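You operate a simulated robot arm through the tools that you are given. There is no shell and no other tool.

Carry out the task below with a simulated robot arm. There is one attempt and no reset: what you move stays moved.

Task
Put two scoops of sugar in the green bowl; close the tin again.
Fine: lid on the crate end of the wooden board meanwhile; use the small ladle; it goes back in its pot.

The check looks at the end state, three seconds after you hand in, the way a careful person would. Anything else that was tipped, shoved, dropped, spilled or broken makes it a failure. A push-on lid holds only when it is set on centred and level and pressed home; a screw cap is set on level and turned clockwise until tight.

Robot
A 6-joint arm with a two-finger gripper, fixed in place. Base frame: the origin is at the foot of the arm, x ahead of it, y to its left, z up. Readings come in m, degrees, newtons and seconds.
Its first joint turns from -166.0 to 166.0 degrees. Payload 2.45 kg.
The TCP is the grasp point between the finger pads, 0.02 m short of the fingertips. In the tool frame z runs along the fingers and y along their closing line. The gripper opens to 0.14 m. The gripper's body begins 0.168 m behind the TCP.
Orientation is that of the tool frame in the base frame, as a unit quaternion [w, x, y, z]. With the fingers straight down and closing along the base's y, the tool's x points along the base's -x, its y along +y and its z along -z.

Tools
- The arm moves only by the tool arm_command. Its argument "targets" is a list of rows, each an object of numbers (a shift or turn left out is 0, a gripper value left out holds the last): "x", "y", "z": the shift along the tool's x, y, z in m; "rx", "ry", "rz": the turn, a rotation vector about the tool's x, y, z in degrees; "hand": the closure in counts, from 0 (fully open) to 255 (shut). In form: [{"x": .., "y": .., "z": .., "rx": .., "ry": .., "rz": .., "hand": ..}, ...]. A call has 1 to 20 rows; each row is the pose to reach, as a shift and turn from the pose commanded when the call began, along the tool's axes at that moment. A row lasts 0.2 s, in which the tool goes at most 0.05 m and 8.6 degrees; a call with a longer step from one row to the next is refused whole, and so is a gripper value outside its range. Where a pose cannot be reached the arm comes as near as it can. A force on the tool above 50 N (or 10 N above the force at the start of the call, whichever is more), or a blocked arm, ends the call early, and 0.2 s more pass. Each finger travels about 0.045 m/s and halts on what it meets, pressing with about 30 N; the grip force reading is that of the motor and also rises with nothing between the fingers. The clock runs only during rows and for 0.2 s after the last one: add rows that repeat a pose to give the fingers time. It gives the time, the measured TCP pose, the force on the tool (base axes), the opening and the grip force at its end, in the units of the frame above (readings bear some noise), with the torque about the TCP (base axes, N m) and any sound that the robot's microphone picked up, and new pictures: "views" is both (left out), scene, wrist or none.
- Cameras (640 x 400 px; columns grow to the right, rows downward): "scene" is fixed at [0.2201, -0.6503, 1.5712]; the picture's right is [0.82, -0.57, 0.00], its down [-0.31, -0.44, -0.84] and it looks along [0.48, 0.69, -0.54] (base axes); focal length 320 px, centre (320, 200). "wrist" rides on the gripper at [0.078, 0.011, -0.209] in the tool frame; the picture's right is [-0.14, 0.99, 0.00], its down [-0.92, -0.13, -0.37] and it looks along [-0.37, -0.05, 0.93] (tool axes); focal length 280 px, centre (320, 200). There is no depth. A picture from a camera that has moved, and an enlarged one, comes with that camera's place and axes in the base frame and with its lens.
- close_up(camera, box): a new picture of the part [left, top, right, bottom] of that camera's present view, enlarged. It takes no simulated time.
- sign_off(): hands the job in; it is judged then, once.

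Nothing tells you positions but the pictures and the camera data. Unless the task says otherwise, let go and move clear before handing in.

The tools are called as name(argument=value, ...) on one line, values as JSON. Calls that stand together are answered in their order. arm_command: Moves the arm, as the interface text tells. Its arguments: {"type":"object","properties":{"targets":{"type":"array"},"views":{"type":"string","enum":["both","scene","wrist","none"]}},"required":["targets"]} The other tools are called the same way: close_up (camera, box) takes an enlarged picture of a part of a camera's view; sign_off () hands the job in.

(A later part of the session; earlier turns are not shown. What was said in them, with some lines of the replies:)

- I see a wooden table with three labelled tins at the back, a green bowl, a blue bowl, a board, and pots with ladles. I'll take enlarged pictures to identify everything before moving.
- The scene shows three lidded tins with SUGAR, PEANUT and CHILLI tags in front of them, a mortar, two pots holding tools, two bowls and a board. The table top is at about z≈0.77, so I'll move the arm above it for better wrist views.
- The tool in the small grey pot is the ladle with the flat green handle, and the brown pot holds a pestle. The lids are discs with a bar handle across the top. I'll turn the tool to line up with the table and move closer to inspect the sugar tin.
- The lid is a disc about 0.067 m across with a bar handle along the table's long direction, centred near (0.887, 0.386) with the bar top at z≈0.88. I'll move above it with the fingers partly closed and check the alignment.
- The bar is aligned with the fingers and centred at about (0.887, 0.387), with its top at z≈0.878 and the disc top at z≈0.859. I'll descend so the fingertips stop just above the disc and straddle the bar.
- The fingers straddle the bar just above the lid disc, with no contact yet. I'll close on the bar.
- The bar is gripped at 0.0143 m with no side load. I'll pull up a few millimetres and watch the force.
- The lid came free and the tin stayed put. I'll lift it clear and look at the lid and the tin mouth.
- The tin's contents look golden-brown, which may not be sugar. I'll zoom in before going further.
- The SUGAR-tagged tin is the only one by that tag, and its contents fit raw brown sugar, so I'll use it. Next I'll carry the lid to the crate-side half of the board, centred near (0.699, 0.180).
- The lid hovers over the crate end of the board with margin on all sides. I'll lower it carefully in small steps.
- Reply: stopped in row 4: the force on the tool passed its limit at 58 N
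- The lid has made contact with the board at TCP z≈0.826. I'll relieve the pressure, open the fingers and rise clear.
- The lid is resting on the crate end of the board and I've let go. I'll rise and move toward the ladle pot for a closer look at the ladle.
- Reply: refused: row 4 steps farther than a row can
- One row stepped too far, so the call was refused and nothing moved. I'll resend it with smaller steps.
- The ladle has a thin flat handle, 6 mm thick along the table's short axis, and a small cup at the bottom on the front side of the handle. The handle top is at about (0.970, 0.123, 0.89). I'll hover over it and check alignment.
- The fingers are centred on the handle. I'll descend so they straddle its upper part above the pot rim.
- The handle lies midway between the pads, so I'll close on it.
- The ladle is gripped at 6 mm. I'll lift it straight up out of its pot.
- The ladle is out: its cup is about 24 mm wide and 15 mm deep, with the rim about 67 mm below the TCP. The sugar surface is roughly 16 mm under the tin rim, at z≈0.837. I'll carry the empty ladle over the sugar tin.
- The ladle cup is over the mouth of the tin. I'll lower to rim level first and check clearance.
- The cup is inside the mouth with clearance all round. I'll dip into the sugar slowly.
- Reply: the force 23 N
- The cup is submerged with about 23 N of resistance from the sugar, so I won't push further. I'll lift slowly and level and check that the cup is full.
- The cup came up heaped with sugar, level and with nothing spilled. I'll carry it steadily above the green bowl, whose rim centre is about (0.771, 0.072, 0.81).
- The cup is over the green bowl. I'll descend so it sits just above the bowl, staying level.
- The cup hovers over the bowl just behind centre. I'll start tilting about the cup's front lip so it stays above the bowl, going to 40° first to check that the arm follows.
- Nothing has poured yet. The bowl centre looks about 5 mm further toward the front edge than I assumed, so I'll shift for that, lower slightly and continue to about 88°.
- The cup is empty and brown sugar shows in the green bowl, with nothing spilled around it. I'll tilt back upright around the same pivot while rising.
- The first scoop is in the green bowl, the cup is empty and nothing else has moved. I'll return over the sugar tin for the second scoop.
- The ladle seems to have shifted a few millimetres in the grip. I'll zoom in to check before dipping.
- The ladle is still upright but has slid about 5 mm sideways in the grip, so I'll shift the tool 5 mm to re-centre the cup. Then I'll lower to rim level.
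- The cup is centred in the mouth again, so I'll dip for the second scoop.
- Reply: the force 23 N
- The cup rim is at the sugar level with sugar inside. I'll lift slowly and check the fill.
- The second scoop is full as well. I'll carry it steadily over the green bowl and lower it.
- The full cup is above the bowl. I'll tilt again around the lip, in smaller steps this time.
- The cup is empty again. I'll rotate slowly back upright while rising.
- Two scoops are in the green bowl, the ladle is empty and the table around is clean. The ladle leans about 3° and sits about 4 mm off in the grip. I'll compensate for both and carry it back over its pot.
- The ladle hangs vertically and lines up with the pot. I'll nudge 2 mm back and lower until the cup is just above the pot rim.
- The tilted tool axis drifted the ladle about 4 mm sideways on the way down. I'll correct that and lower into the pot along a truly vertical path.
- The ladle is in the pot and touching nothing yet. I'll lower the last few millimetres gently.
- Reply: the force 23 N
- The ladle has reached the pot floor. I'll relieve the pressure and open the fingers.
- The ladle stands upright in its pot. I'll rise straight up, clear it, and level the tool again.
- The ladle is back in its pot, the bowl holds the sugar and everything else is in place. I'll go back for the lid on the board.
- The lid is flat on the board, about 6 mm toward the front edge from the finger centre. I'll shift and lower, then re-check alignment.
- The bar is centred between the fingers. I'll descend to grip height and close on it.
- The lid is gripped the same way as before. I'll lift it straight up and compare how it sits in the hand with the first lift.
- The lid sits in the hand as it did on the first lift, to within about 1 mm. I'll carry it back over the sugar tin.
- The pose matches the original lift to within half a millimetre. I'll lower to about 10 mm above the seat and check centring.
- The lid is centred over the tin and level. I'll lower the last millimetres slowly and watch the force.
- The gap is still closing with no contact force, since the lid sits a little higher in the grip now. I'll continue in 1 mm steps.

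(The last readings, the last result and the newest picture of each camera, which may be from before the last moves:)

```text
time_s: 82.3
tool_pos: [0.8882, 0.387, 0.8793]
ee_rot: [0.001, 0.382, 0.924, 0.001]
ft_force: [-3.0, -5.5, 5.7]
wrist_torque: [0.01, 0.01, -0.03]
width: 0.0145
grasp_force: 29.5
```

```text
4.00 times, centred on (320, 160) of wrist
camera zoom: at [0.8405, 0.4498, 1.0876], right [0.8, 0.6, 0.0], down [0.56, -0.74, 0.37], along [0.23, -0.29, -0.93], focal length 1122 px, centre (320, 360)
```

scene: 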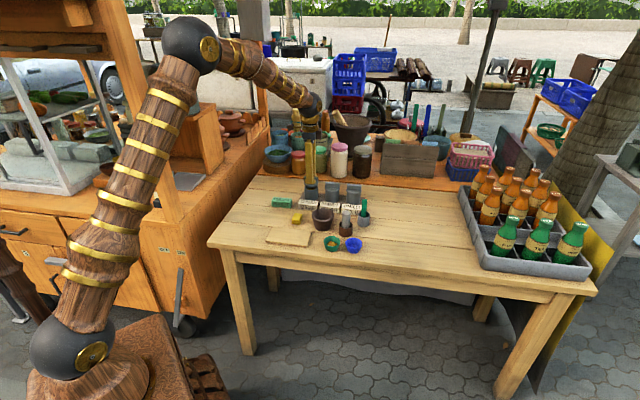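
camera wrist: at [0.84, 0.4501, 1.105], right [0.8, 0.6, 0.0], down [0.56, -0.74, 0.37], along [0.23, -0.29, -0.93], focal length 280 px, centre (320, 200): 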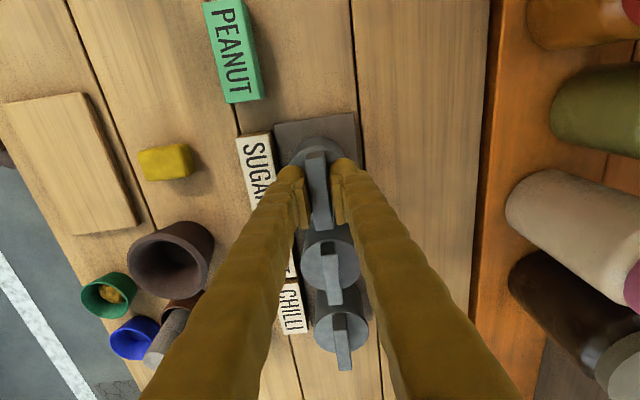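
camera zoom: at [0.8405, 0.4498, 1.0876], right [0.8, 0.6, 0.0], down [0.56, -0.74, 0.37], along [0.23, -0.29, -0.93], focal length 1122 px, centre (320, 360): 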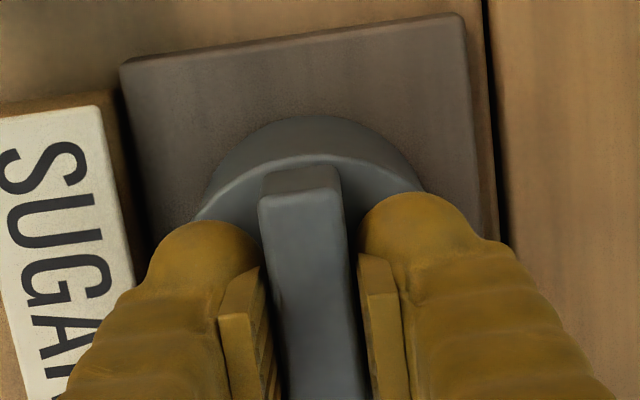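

The lid is touching down with a slight sideways load toward the front. I'll ease 0.6 mm that way and press gently.

arm_command(targets=[{"y": -0.0006}, {"y": -0.0006, "z": 0.001}, {"y": -0.0006, "z": 0.0015}, {"y": -0.0006, "z": 0.0015}], views="none")

close_up(camera="scene", box=[300, 170, 340, 210])

close_up(camera="wrist", box=[260, 110, 380, 210])

```text
time_s: 83.3
tool_pos: [0.8878, 0.3846, 0.8785]
ee_rot: [0.001, 0.383, 0.924, 0.002]
ft_force: [-0.8, -5.7, 13.1]
wrist_torque: [0.0, 0.0, 0.05]
width: 0.0144
grasp_force: 29.9
```

```text
10.00 times, centred on (320, 190) of scene
camera zoom: at [0.2201, -0.6503, 1.5712], right [0.82, -0.57, 0.0], down [-0.31, -0.44, -0.84], along [0.48, 0.69, -0.54], focal length 3201 px, centre (320, 300)
```

zoom: 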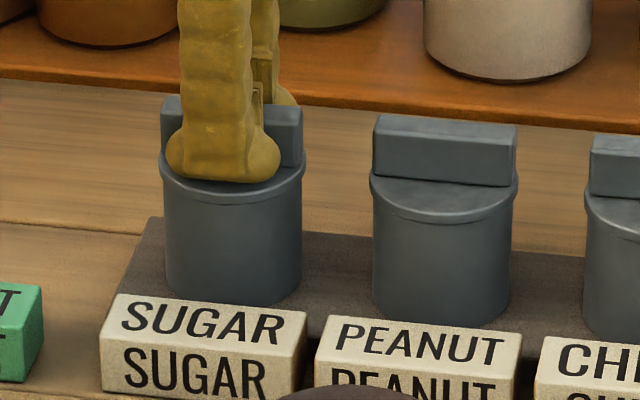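

```text
4.00 times, centred on (320, 160) of wrist
camera zoom: at [0.8398, 0.449, 1.0865], right [0.8, 0.6, 0.0], down [0.56, -0.74, 0.37], along [0.23, -0.29, -0.93], focal length 1122 px, centre (320, 360)
```

zoom: 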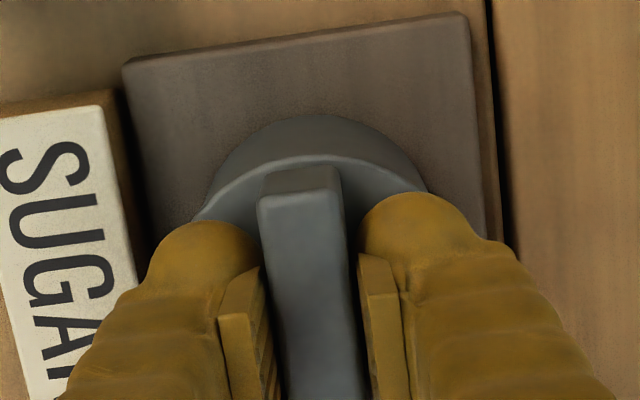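

The lid appears flush, like its neighbours. I'll press it home more firmly.

arm_command(targets=[{"z": 0.001}, {"z": 0.002}, {"z": 0.003}, {"z": 0.003}, {"z": 0.003}], views="none")

close_up(camera="scene", box=[300, 170, 340, 210])

close_up(camera="wrist", box=[260, 110, 380, 210])

```text
time_s: 84.1
tool_pos: [0.8887, 0.3849, 0.8776]
ee_rot: [0.003, 0.383, 0.924, 0.001]
ft_force: [-8.5, -7.7, 12.6]
wrist_torque: [0.0, 0.04, 0.02]
width: 0.0145
grasp_force: 30.4
stopped in row 4: the force on the tool passed its limit at 52 N (the readings are from after the stop); the commanded pose is now the measured one
```

```text
10.00 times, centred on (320, 190) of scene
camera zoom: at [0.2201, -0.6503, 1.5712], right [0.82, -0.57, 0.0], down [-0.31, -0.44, -0.84], along [0.48, 0.69, -0.54], focal length 3201 px, centre (320, 300)
```

zoom: 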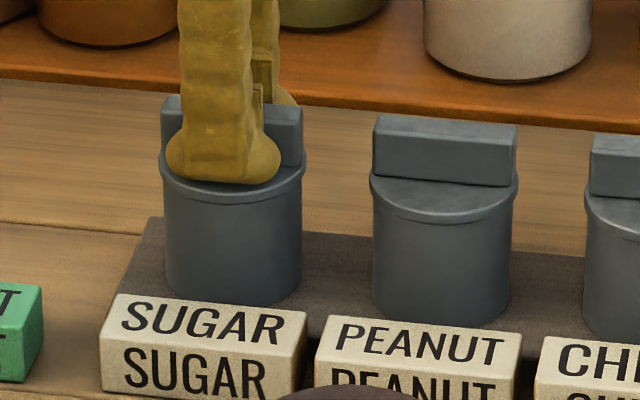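

```text
4.00 times, centred on (320, 160) of wrist
camera zoom: at [0.8397, 0.4491, 1.0857], right [0.8, 0.6, 0.0], down [0.56, -0.74, 0.37], along [0.23, -0.29, -0.93], focal length 1122 px, centre (320, 360)
```

zoom: 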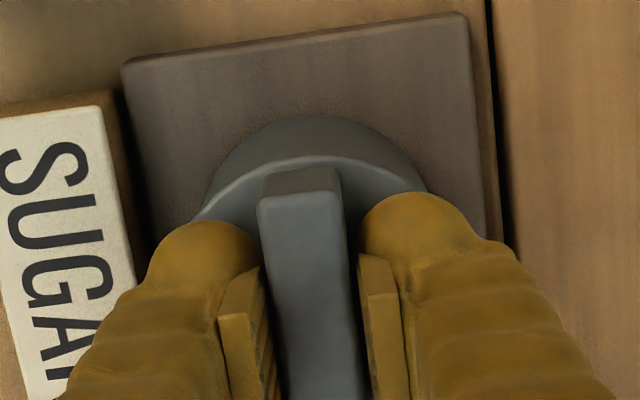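

The lid took 52 N and sits flush, level with the other tins. I'll relieve the load, open the fingers and check.

arm_command(targets=[{"z": -0.0008}, {"z": -0.0012}, {"z": -0.0012, "hand": 230}, {"z": -0.0012, "hand": 190}, {"z": -0.0012, "hand": 165}, {"z": -0.0012, "hand": 150}, {"z": -0.0012, "hand": 150}], views="wrist")

close_up(camera="scene", box=[300, 170, 340, 210])

close_up(camera="wrist", box=[260, 110, 380, 210])

```text
time_s: 85.7
tool_pos: [0.888, 0.3856, 0.8771]
ee_rot: [0.001, 0.383, 0.924, 0.001]
ft_force: [0.6, 1.1, -0.4]
wrist_torque: [0.0, -0.02, 0.01]
width: 0.0579
grasp_force: 0.1
camera wrist: at [0.8401, 0.4492, 1.0861], right [0.8, 0.6, 0.0], down [0.56, -0.74, 0.37], along [0.23, -0.29, -0.93], focal length 280 px, centre (320, 200)
```

wrist: 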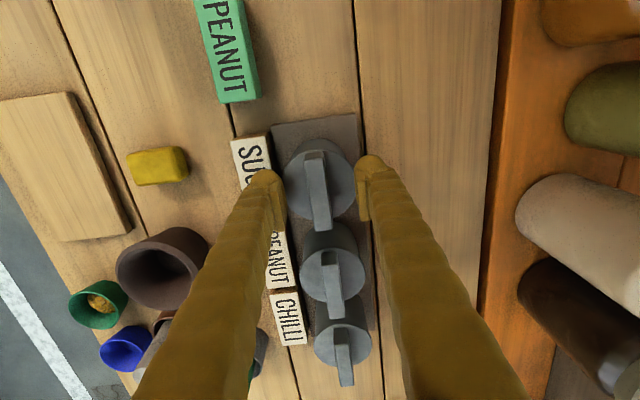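

```text
10.00 times, centred on (320, 190) of scene
camera zoom: at [0.2201, -0.6503, 1.5712], right [0.82, -0.57, 0.0], down [-0.31, -0.44, -0.84], along [0.48, 0.69, -0.54], focal length 3201 px, centre (320, 300)
```

zoom: 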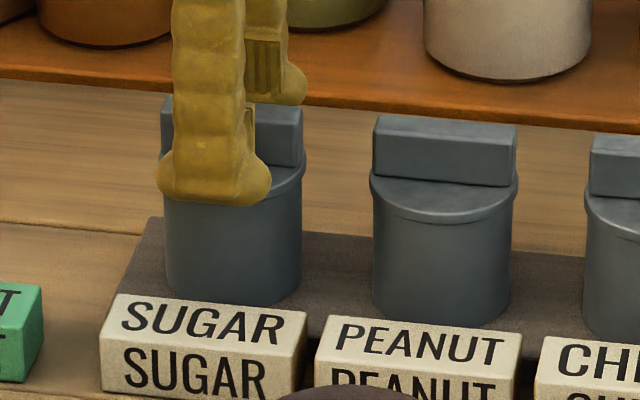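

```text
4.00 times, centred on (320, 160) of wrist
camera zoom: at [0.8401, 0.4492, 1.0861], right [0.8, 0.6, 0.0], down [0.56, -0.74, 0.37], along [0.23, -0.29, -0.93], focal length 1122 px, centre (320, 360)
```

zoom: 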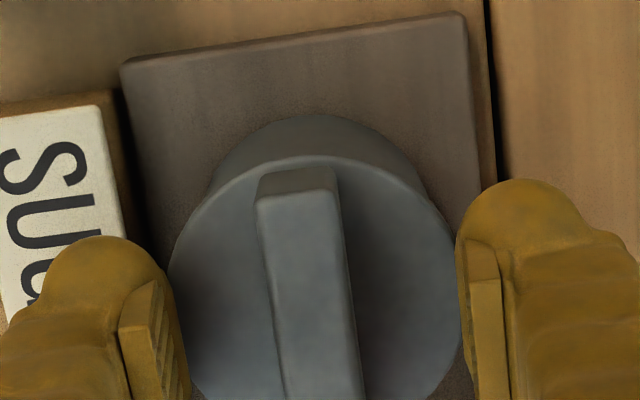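

The lid stays in place after release. I'll rise clear.

arm_command(targets=[{"z": -0.01}, {"z": -0.03}, {"z": -0.06}, {"z": -0.09}, {"z": -0.12}, {"z": -0.12}])

close_up(camera="scene", box=[300, 170, 350, 215])

close_up(camera="wrist", box=[260, 90, 380, 230])

```text
time_s: 87.1
tool_pos: [0.8879, 0.3857, 0.9971]
ee_rot: [0.002, 0.383, 0.924, 0.001]
ft_force: [0.6, 0.5, -0.2]
wrist_torque: [0.02, -0.01, -0.01]
width: 0.0577
grasp_force: 0.0
camera wrist: at [0.8391, 0.4486, 1.2066], right [0.8, 0.6, 0.0], down [0.56, -0.74, 0.37], along [0.23, -0.29, -0.93], focal length 280 px, centre (320, 200)
```

scene: 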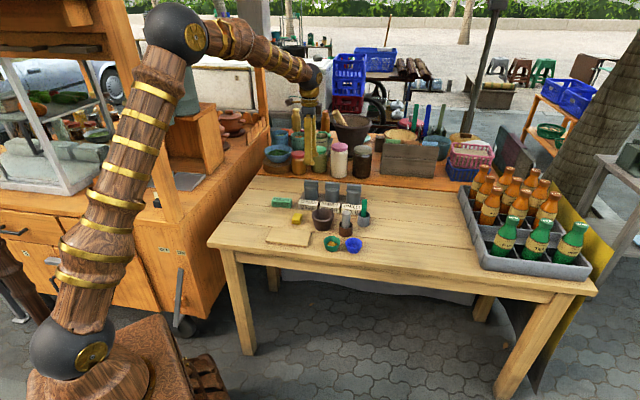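
wrist: 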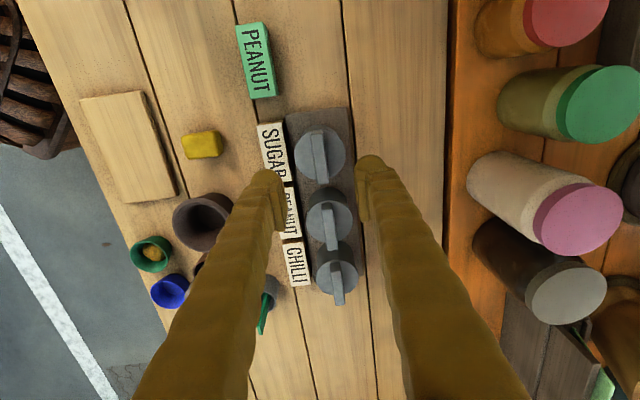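

```text
8.89 times, centred on (325, 192) of scene
camera zoom: at [0.2201, -0.6503, 1.5712], right [0.82, -0.57, 0.0], down [-0.31, -0.44, -0.84], along [0.48, 0.69, -0.54], focal length 2845 px, centre (276, 267)
```

zoom: 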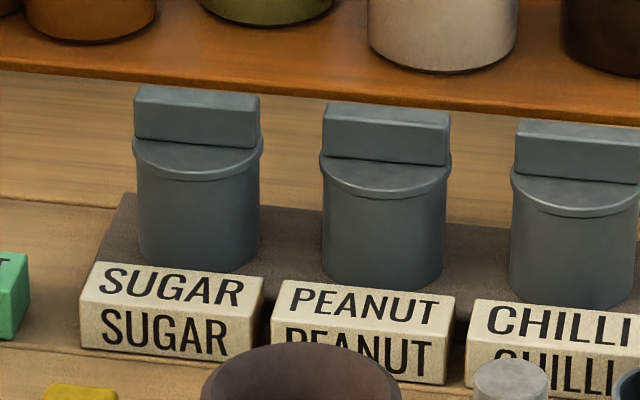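

```text
2.86 times, centred on (320, 160) of wrist
camera zoom: at [0.8391, 0.4486, 1.2066], right [0.8, 0.6, 0.0], down [0.56, -0.74, 0.37], along [0.23, -0.29, -0.93], focal length 801 px, centre (320, 314)
```

zoom: 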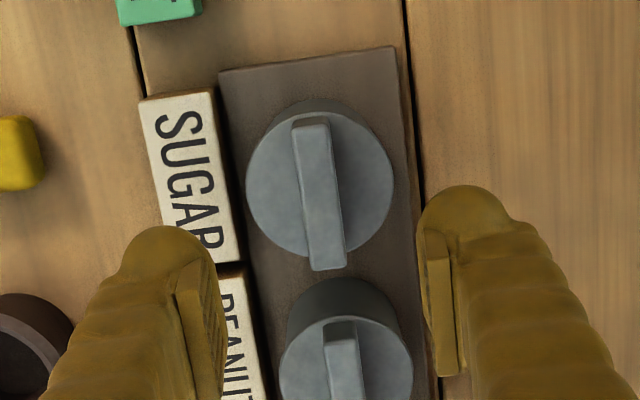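

The lid sits flush and matches its neighbours. To be sure it's home, I'll close the fingers and press once on the centre of the bar from above.

arm_command(targets=[{"x": 0.002, "hand": 255}, {"x": 0.002, "hand": 255}, {"x": 0.002, "hand": 255}, {"x": 0.002, "z": 0.03, "hand": 255}, {"x": 0.002, "z": 0.06, "hand": 255}, {"x": 0.002, "z": 0.085, "hand": 255}, {"x": 0.002, "z": 0.09, "hand": 255}, {"x": 0.002, "z": 0.09, "hand": 255}])

close_up(camera="scene", box=[295, 160, 345, 210])

close_up(camera="wrist", box=[260, 100, 380, 220])

```text
time_s: 88.9
tool_pos: [0.8854, 0.3877, 0.9077]
ee_rot: [0.002, 0.382, 0.924, 0.001]
ft_force: [0.1, 0.5, -0.7]
wrist_torque: [0.01, 0.01, 0.02]
width: 0.0
grasp_force: 29.4
camera wrist: at [0.8381, 0.4505, 1.1158], right [0.8, 0.6, 0.0], down [0.56, -0.74, 0.37], along [0.23, -0.29, -0.93], focal length 280 px, centre (320, 200)
```

scene: 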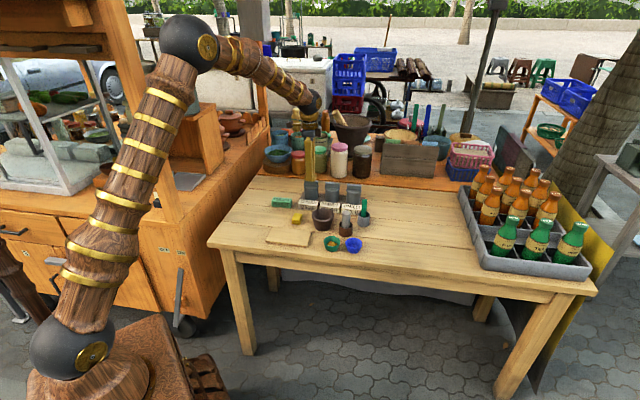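
wrist: 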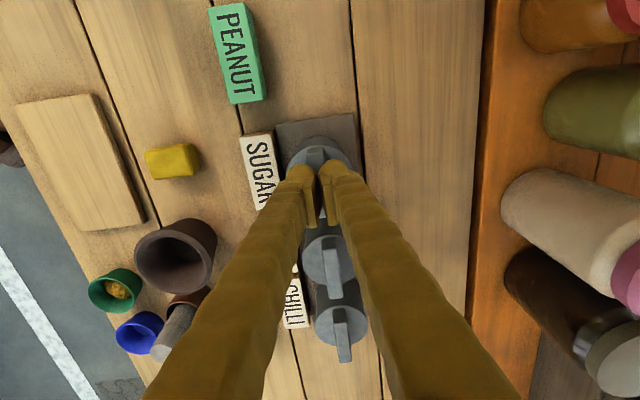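

```text
8.00 times, centred on (320, 185) of scene
camera zoom: at [0.2201, -0.6503, 1.5712], right [0.82, -0.57, 0.0], down [-0.31, -0.44, -0.84], along [0.48, 0.69, -0.54], focal length 2561 px, centre (320, 320)
```

zoom: 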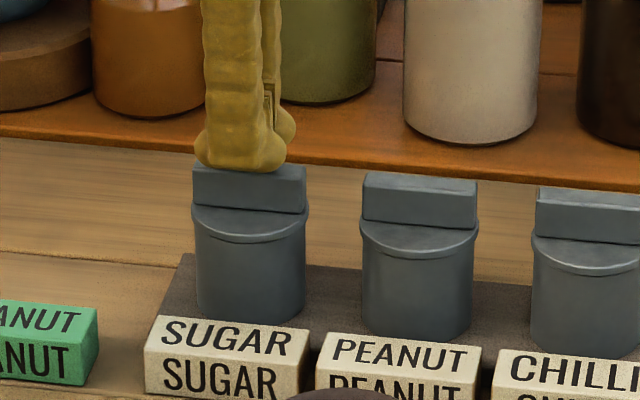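

```text
3.33 times, centred on (320, 160) of wrist
camera zoom: at [0.8381, 0.4505, 1.1158], right [0.8, 0.6, 0.0], down [0.56, -0.74, 0.37], along [0.23, -0.29, -0.93], focal length 935 px, centre (320, 333)
```

zoom: 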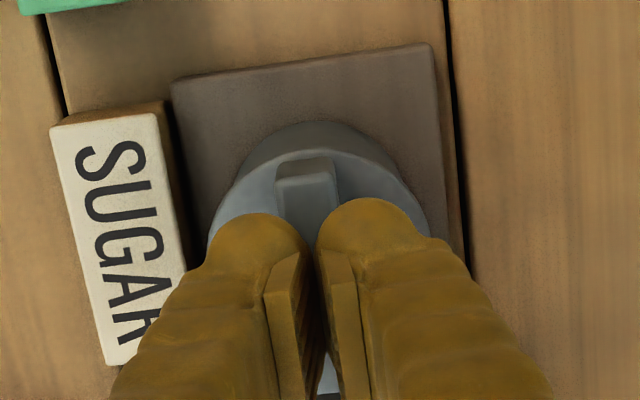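

The closed fingertips are centred over the bar. I'll press down in small steps.

arm_command(targets=[{"z": 0.004}, {"z": 0.007}, {"z": 0.008}, {"z": 0.009}, {"z": 0.01}, {"z": 0.011}, {"z": 0.012}], views="none")

close_up(camera="scene", box=[300, 170, 340, 210])

```text
time_s: 90.2
tool_pos: [0.8876, 0.3876, 0.9005]
ee_rot: [0.004, 0.383, 0.924, 0.001]
ft_force: [-1.8, -1.9, 11.7]
wrist_torque: [-0.09, 0.09, 0.01]
width: 0.0
grasp_force: 29.8
stopped in row 6: the force on the tool passed its limit at 54 N (the readings are from after the stop); the commanded pose is now the measured one
```

```text
10.00 times, centred on (320, 190) of scene
camera zoom: at [0.2201, -0.6503, 1.5712], right [0.82, -0.57, 0.0], down [-0.31, -0.44, -0.84], along [0.48, 0.69, -0.54], focal length 3201 px, centre (320, 300)
```

zoom: 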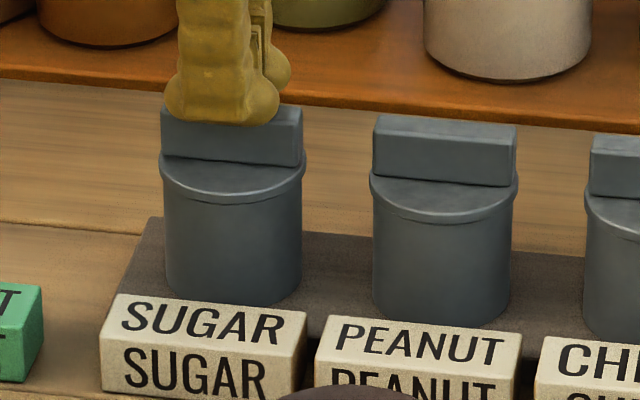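

The lid took 54 N on its centre without moving. I'll rise and back away, then inspect the whole scene.

arm_command(targets=[{"z": -0.01}, {"z": -0.04}, {"z": -0.08}, {"z": -0.12}, {"z": -0.16}, {"z": -0.2}, {"z": -0.24}, {"y": -0.03, "z": -0.25}, {"y": -0.07, "z": -0.25}, {"y": -0.11, "z": -0.25}, {"y": -0.15, "z": -0.25}, {"x": 0.03, "y": -0.18, "z": -0.25}, {"x": 0.06, "y": -0.2, "z": -0.25, "hand": 100}, {"x": 0.06, "y": -0.2, "z": -0.25, "hand": 100}])

close_up(camera="scene", box=[250, 170, 390, 260])

close_up(camera="scene", box=[295, 170, 375, 215])

close_up(camera="scene", box=[310, 205, 380, 260])

```text
time_s: 93.2
tool_pos: [0.7029, 0.2873, 1.1489]
ee_rot: [0.003, 0.383, 0.924, 0.002]
ft_force: [0.4, -0.1, -0.4]
wrist_torque: [0.02, 0.01, -0.05]
width: 0.052
grasp_force: 0.2
camera wrist: at [0.6533, 0.3515, 1.3576], right [0.8, 0.6, 0.01], down [0.56, -0.74, 0.37], along [0.23, -0.29, -0.93], focal length 280 px, centre (320, 200)
```

scene: 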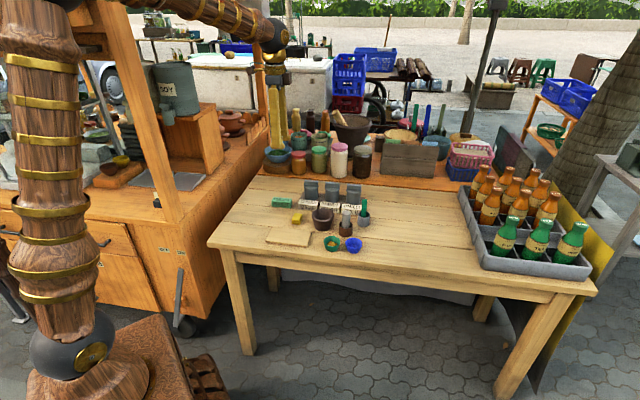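
wrist: 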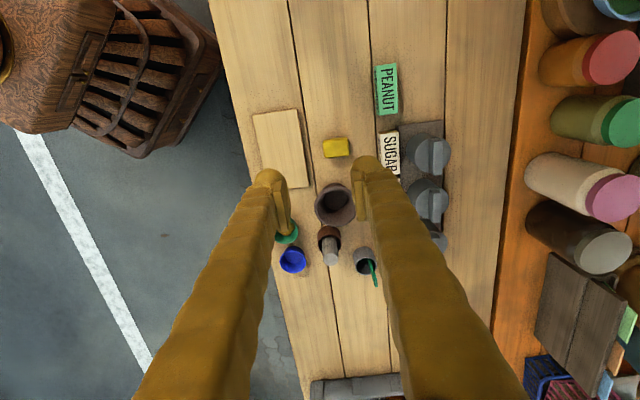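

```text
4.44 times, centred on (320, 215) of scene
camera zoom: at [0.2201, -0.6503, 1.5712], right [0.82, -0.57, 0.0], down [-0.31, -0.44, -0.84], along [0.48, 0.69, -0.54], focal length 1423 px, centre (320, 133)
```

zoom: 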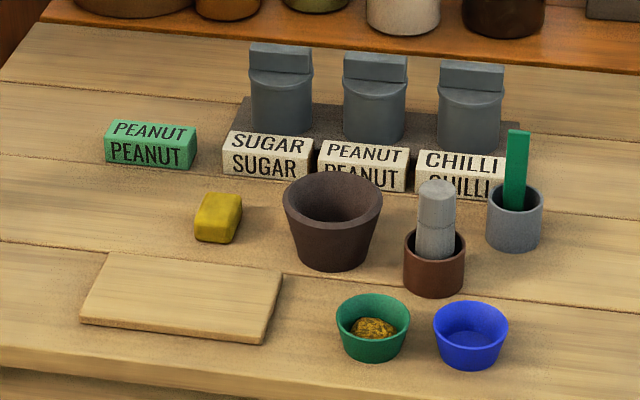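

```text
8.00 times, centred on (335, 192) of scene
camera zoom: at [0.2201, -0.6503, 1.5712], right [0.82, -0.57, 0.0], down [-0.31, -0.44, -0.84], along [0.48, 0.69, -0.54], focal length 2561 px, centre (200, 260)
```

zoom: 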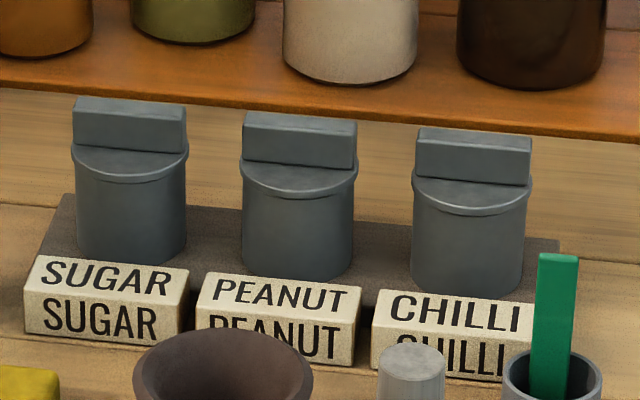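

```text
7.27 times, centred on (345, 232) of scene
camera zoom: at [0.2201, -0.6503, 1.5712], right [0.82, -0.57, 0.0], down [-0.31, -0.44, -0.84], along [0.48, 0.69, -0.54], focal length 2328 px, centre (138, -36)
```

zoom: 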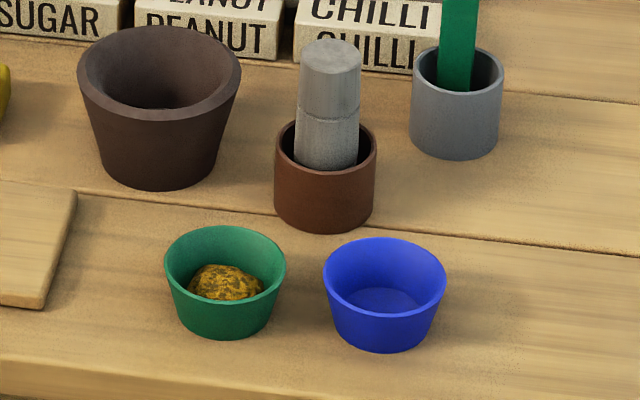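

The sugar tin's lid is flush and level like its neighbours, and the green bowl holds both scoops. The ladle is back in its pot, the board is clear, nothing else has been disturbed, and the arm is clear with the gripper empty. I'm handing in.

sign_off()

```text
The job is handed in.
```

The job is handed in: two full scoops from the tin behind the SUGAR tag are in the green bowl, and the tin is closed again. I haven't seen the result of the check.

- **Contents:** what came out of the tin is golden-brown and granular. I took it to be brown sugar because of the tag; I did not open the other tins to compare.
- **Lid:** it waited on the crate end of the board. It is back on level and flush with its neighbours, pressed down at just over 50 N by the gripper, then again on the centre of its bar.
- **Ladle:** I used the small green one from the grey pot. It slipped a few millimetres in the grip during the pours, but nothing spilled, and it is standing upright in its pot again.
- **Everything else:** I saw no spills in the last pictures, and nothing else was moved. The gripper is empty and clear of the table.
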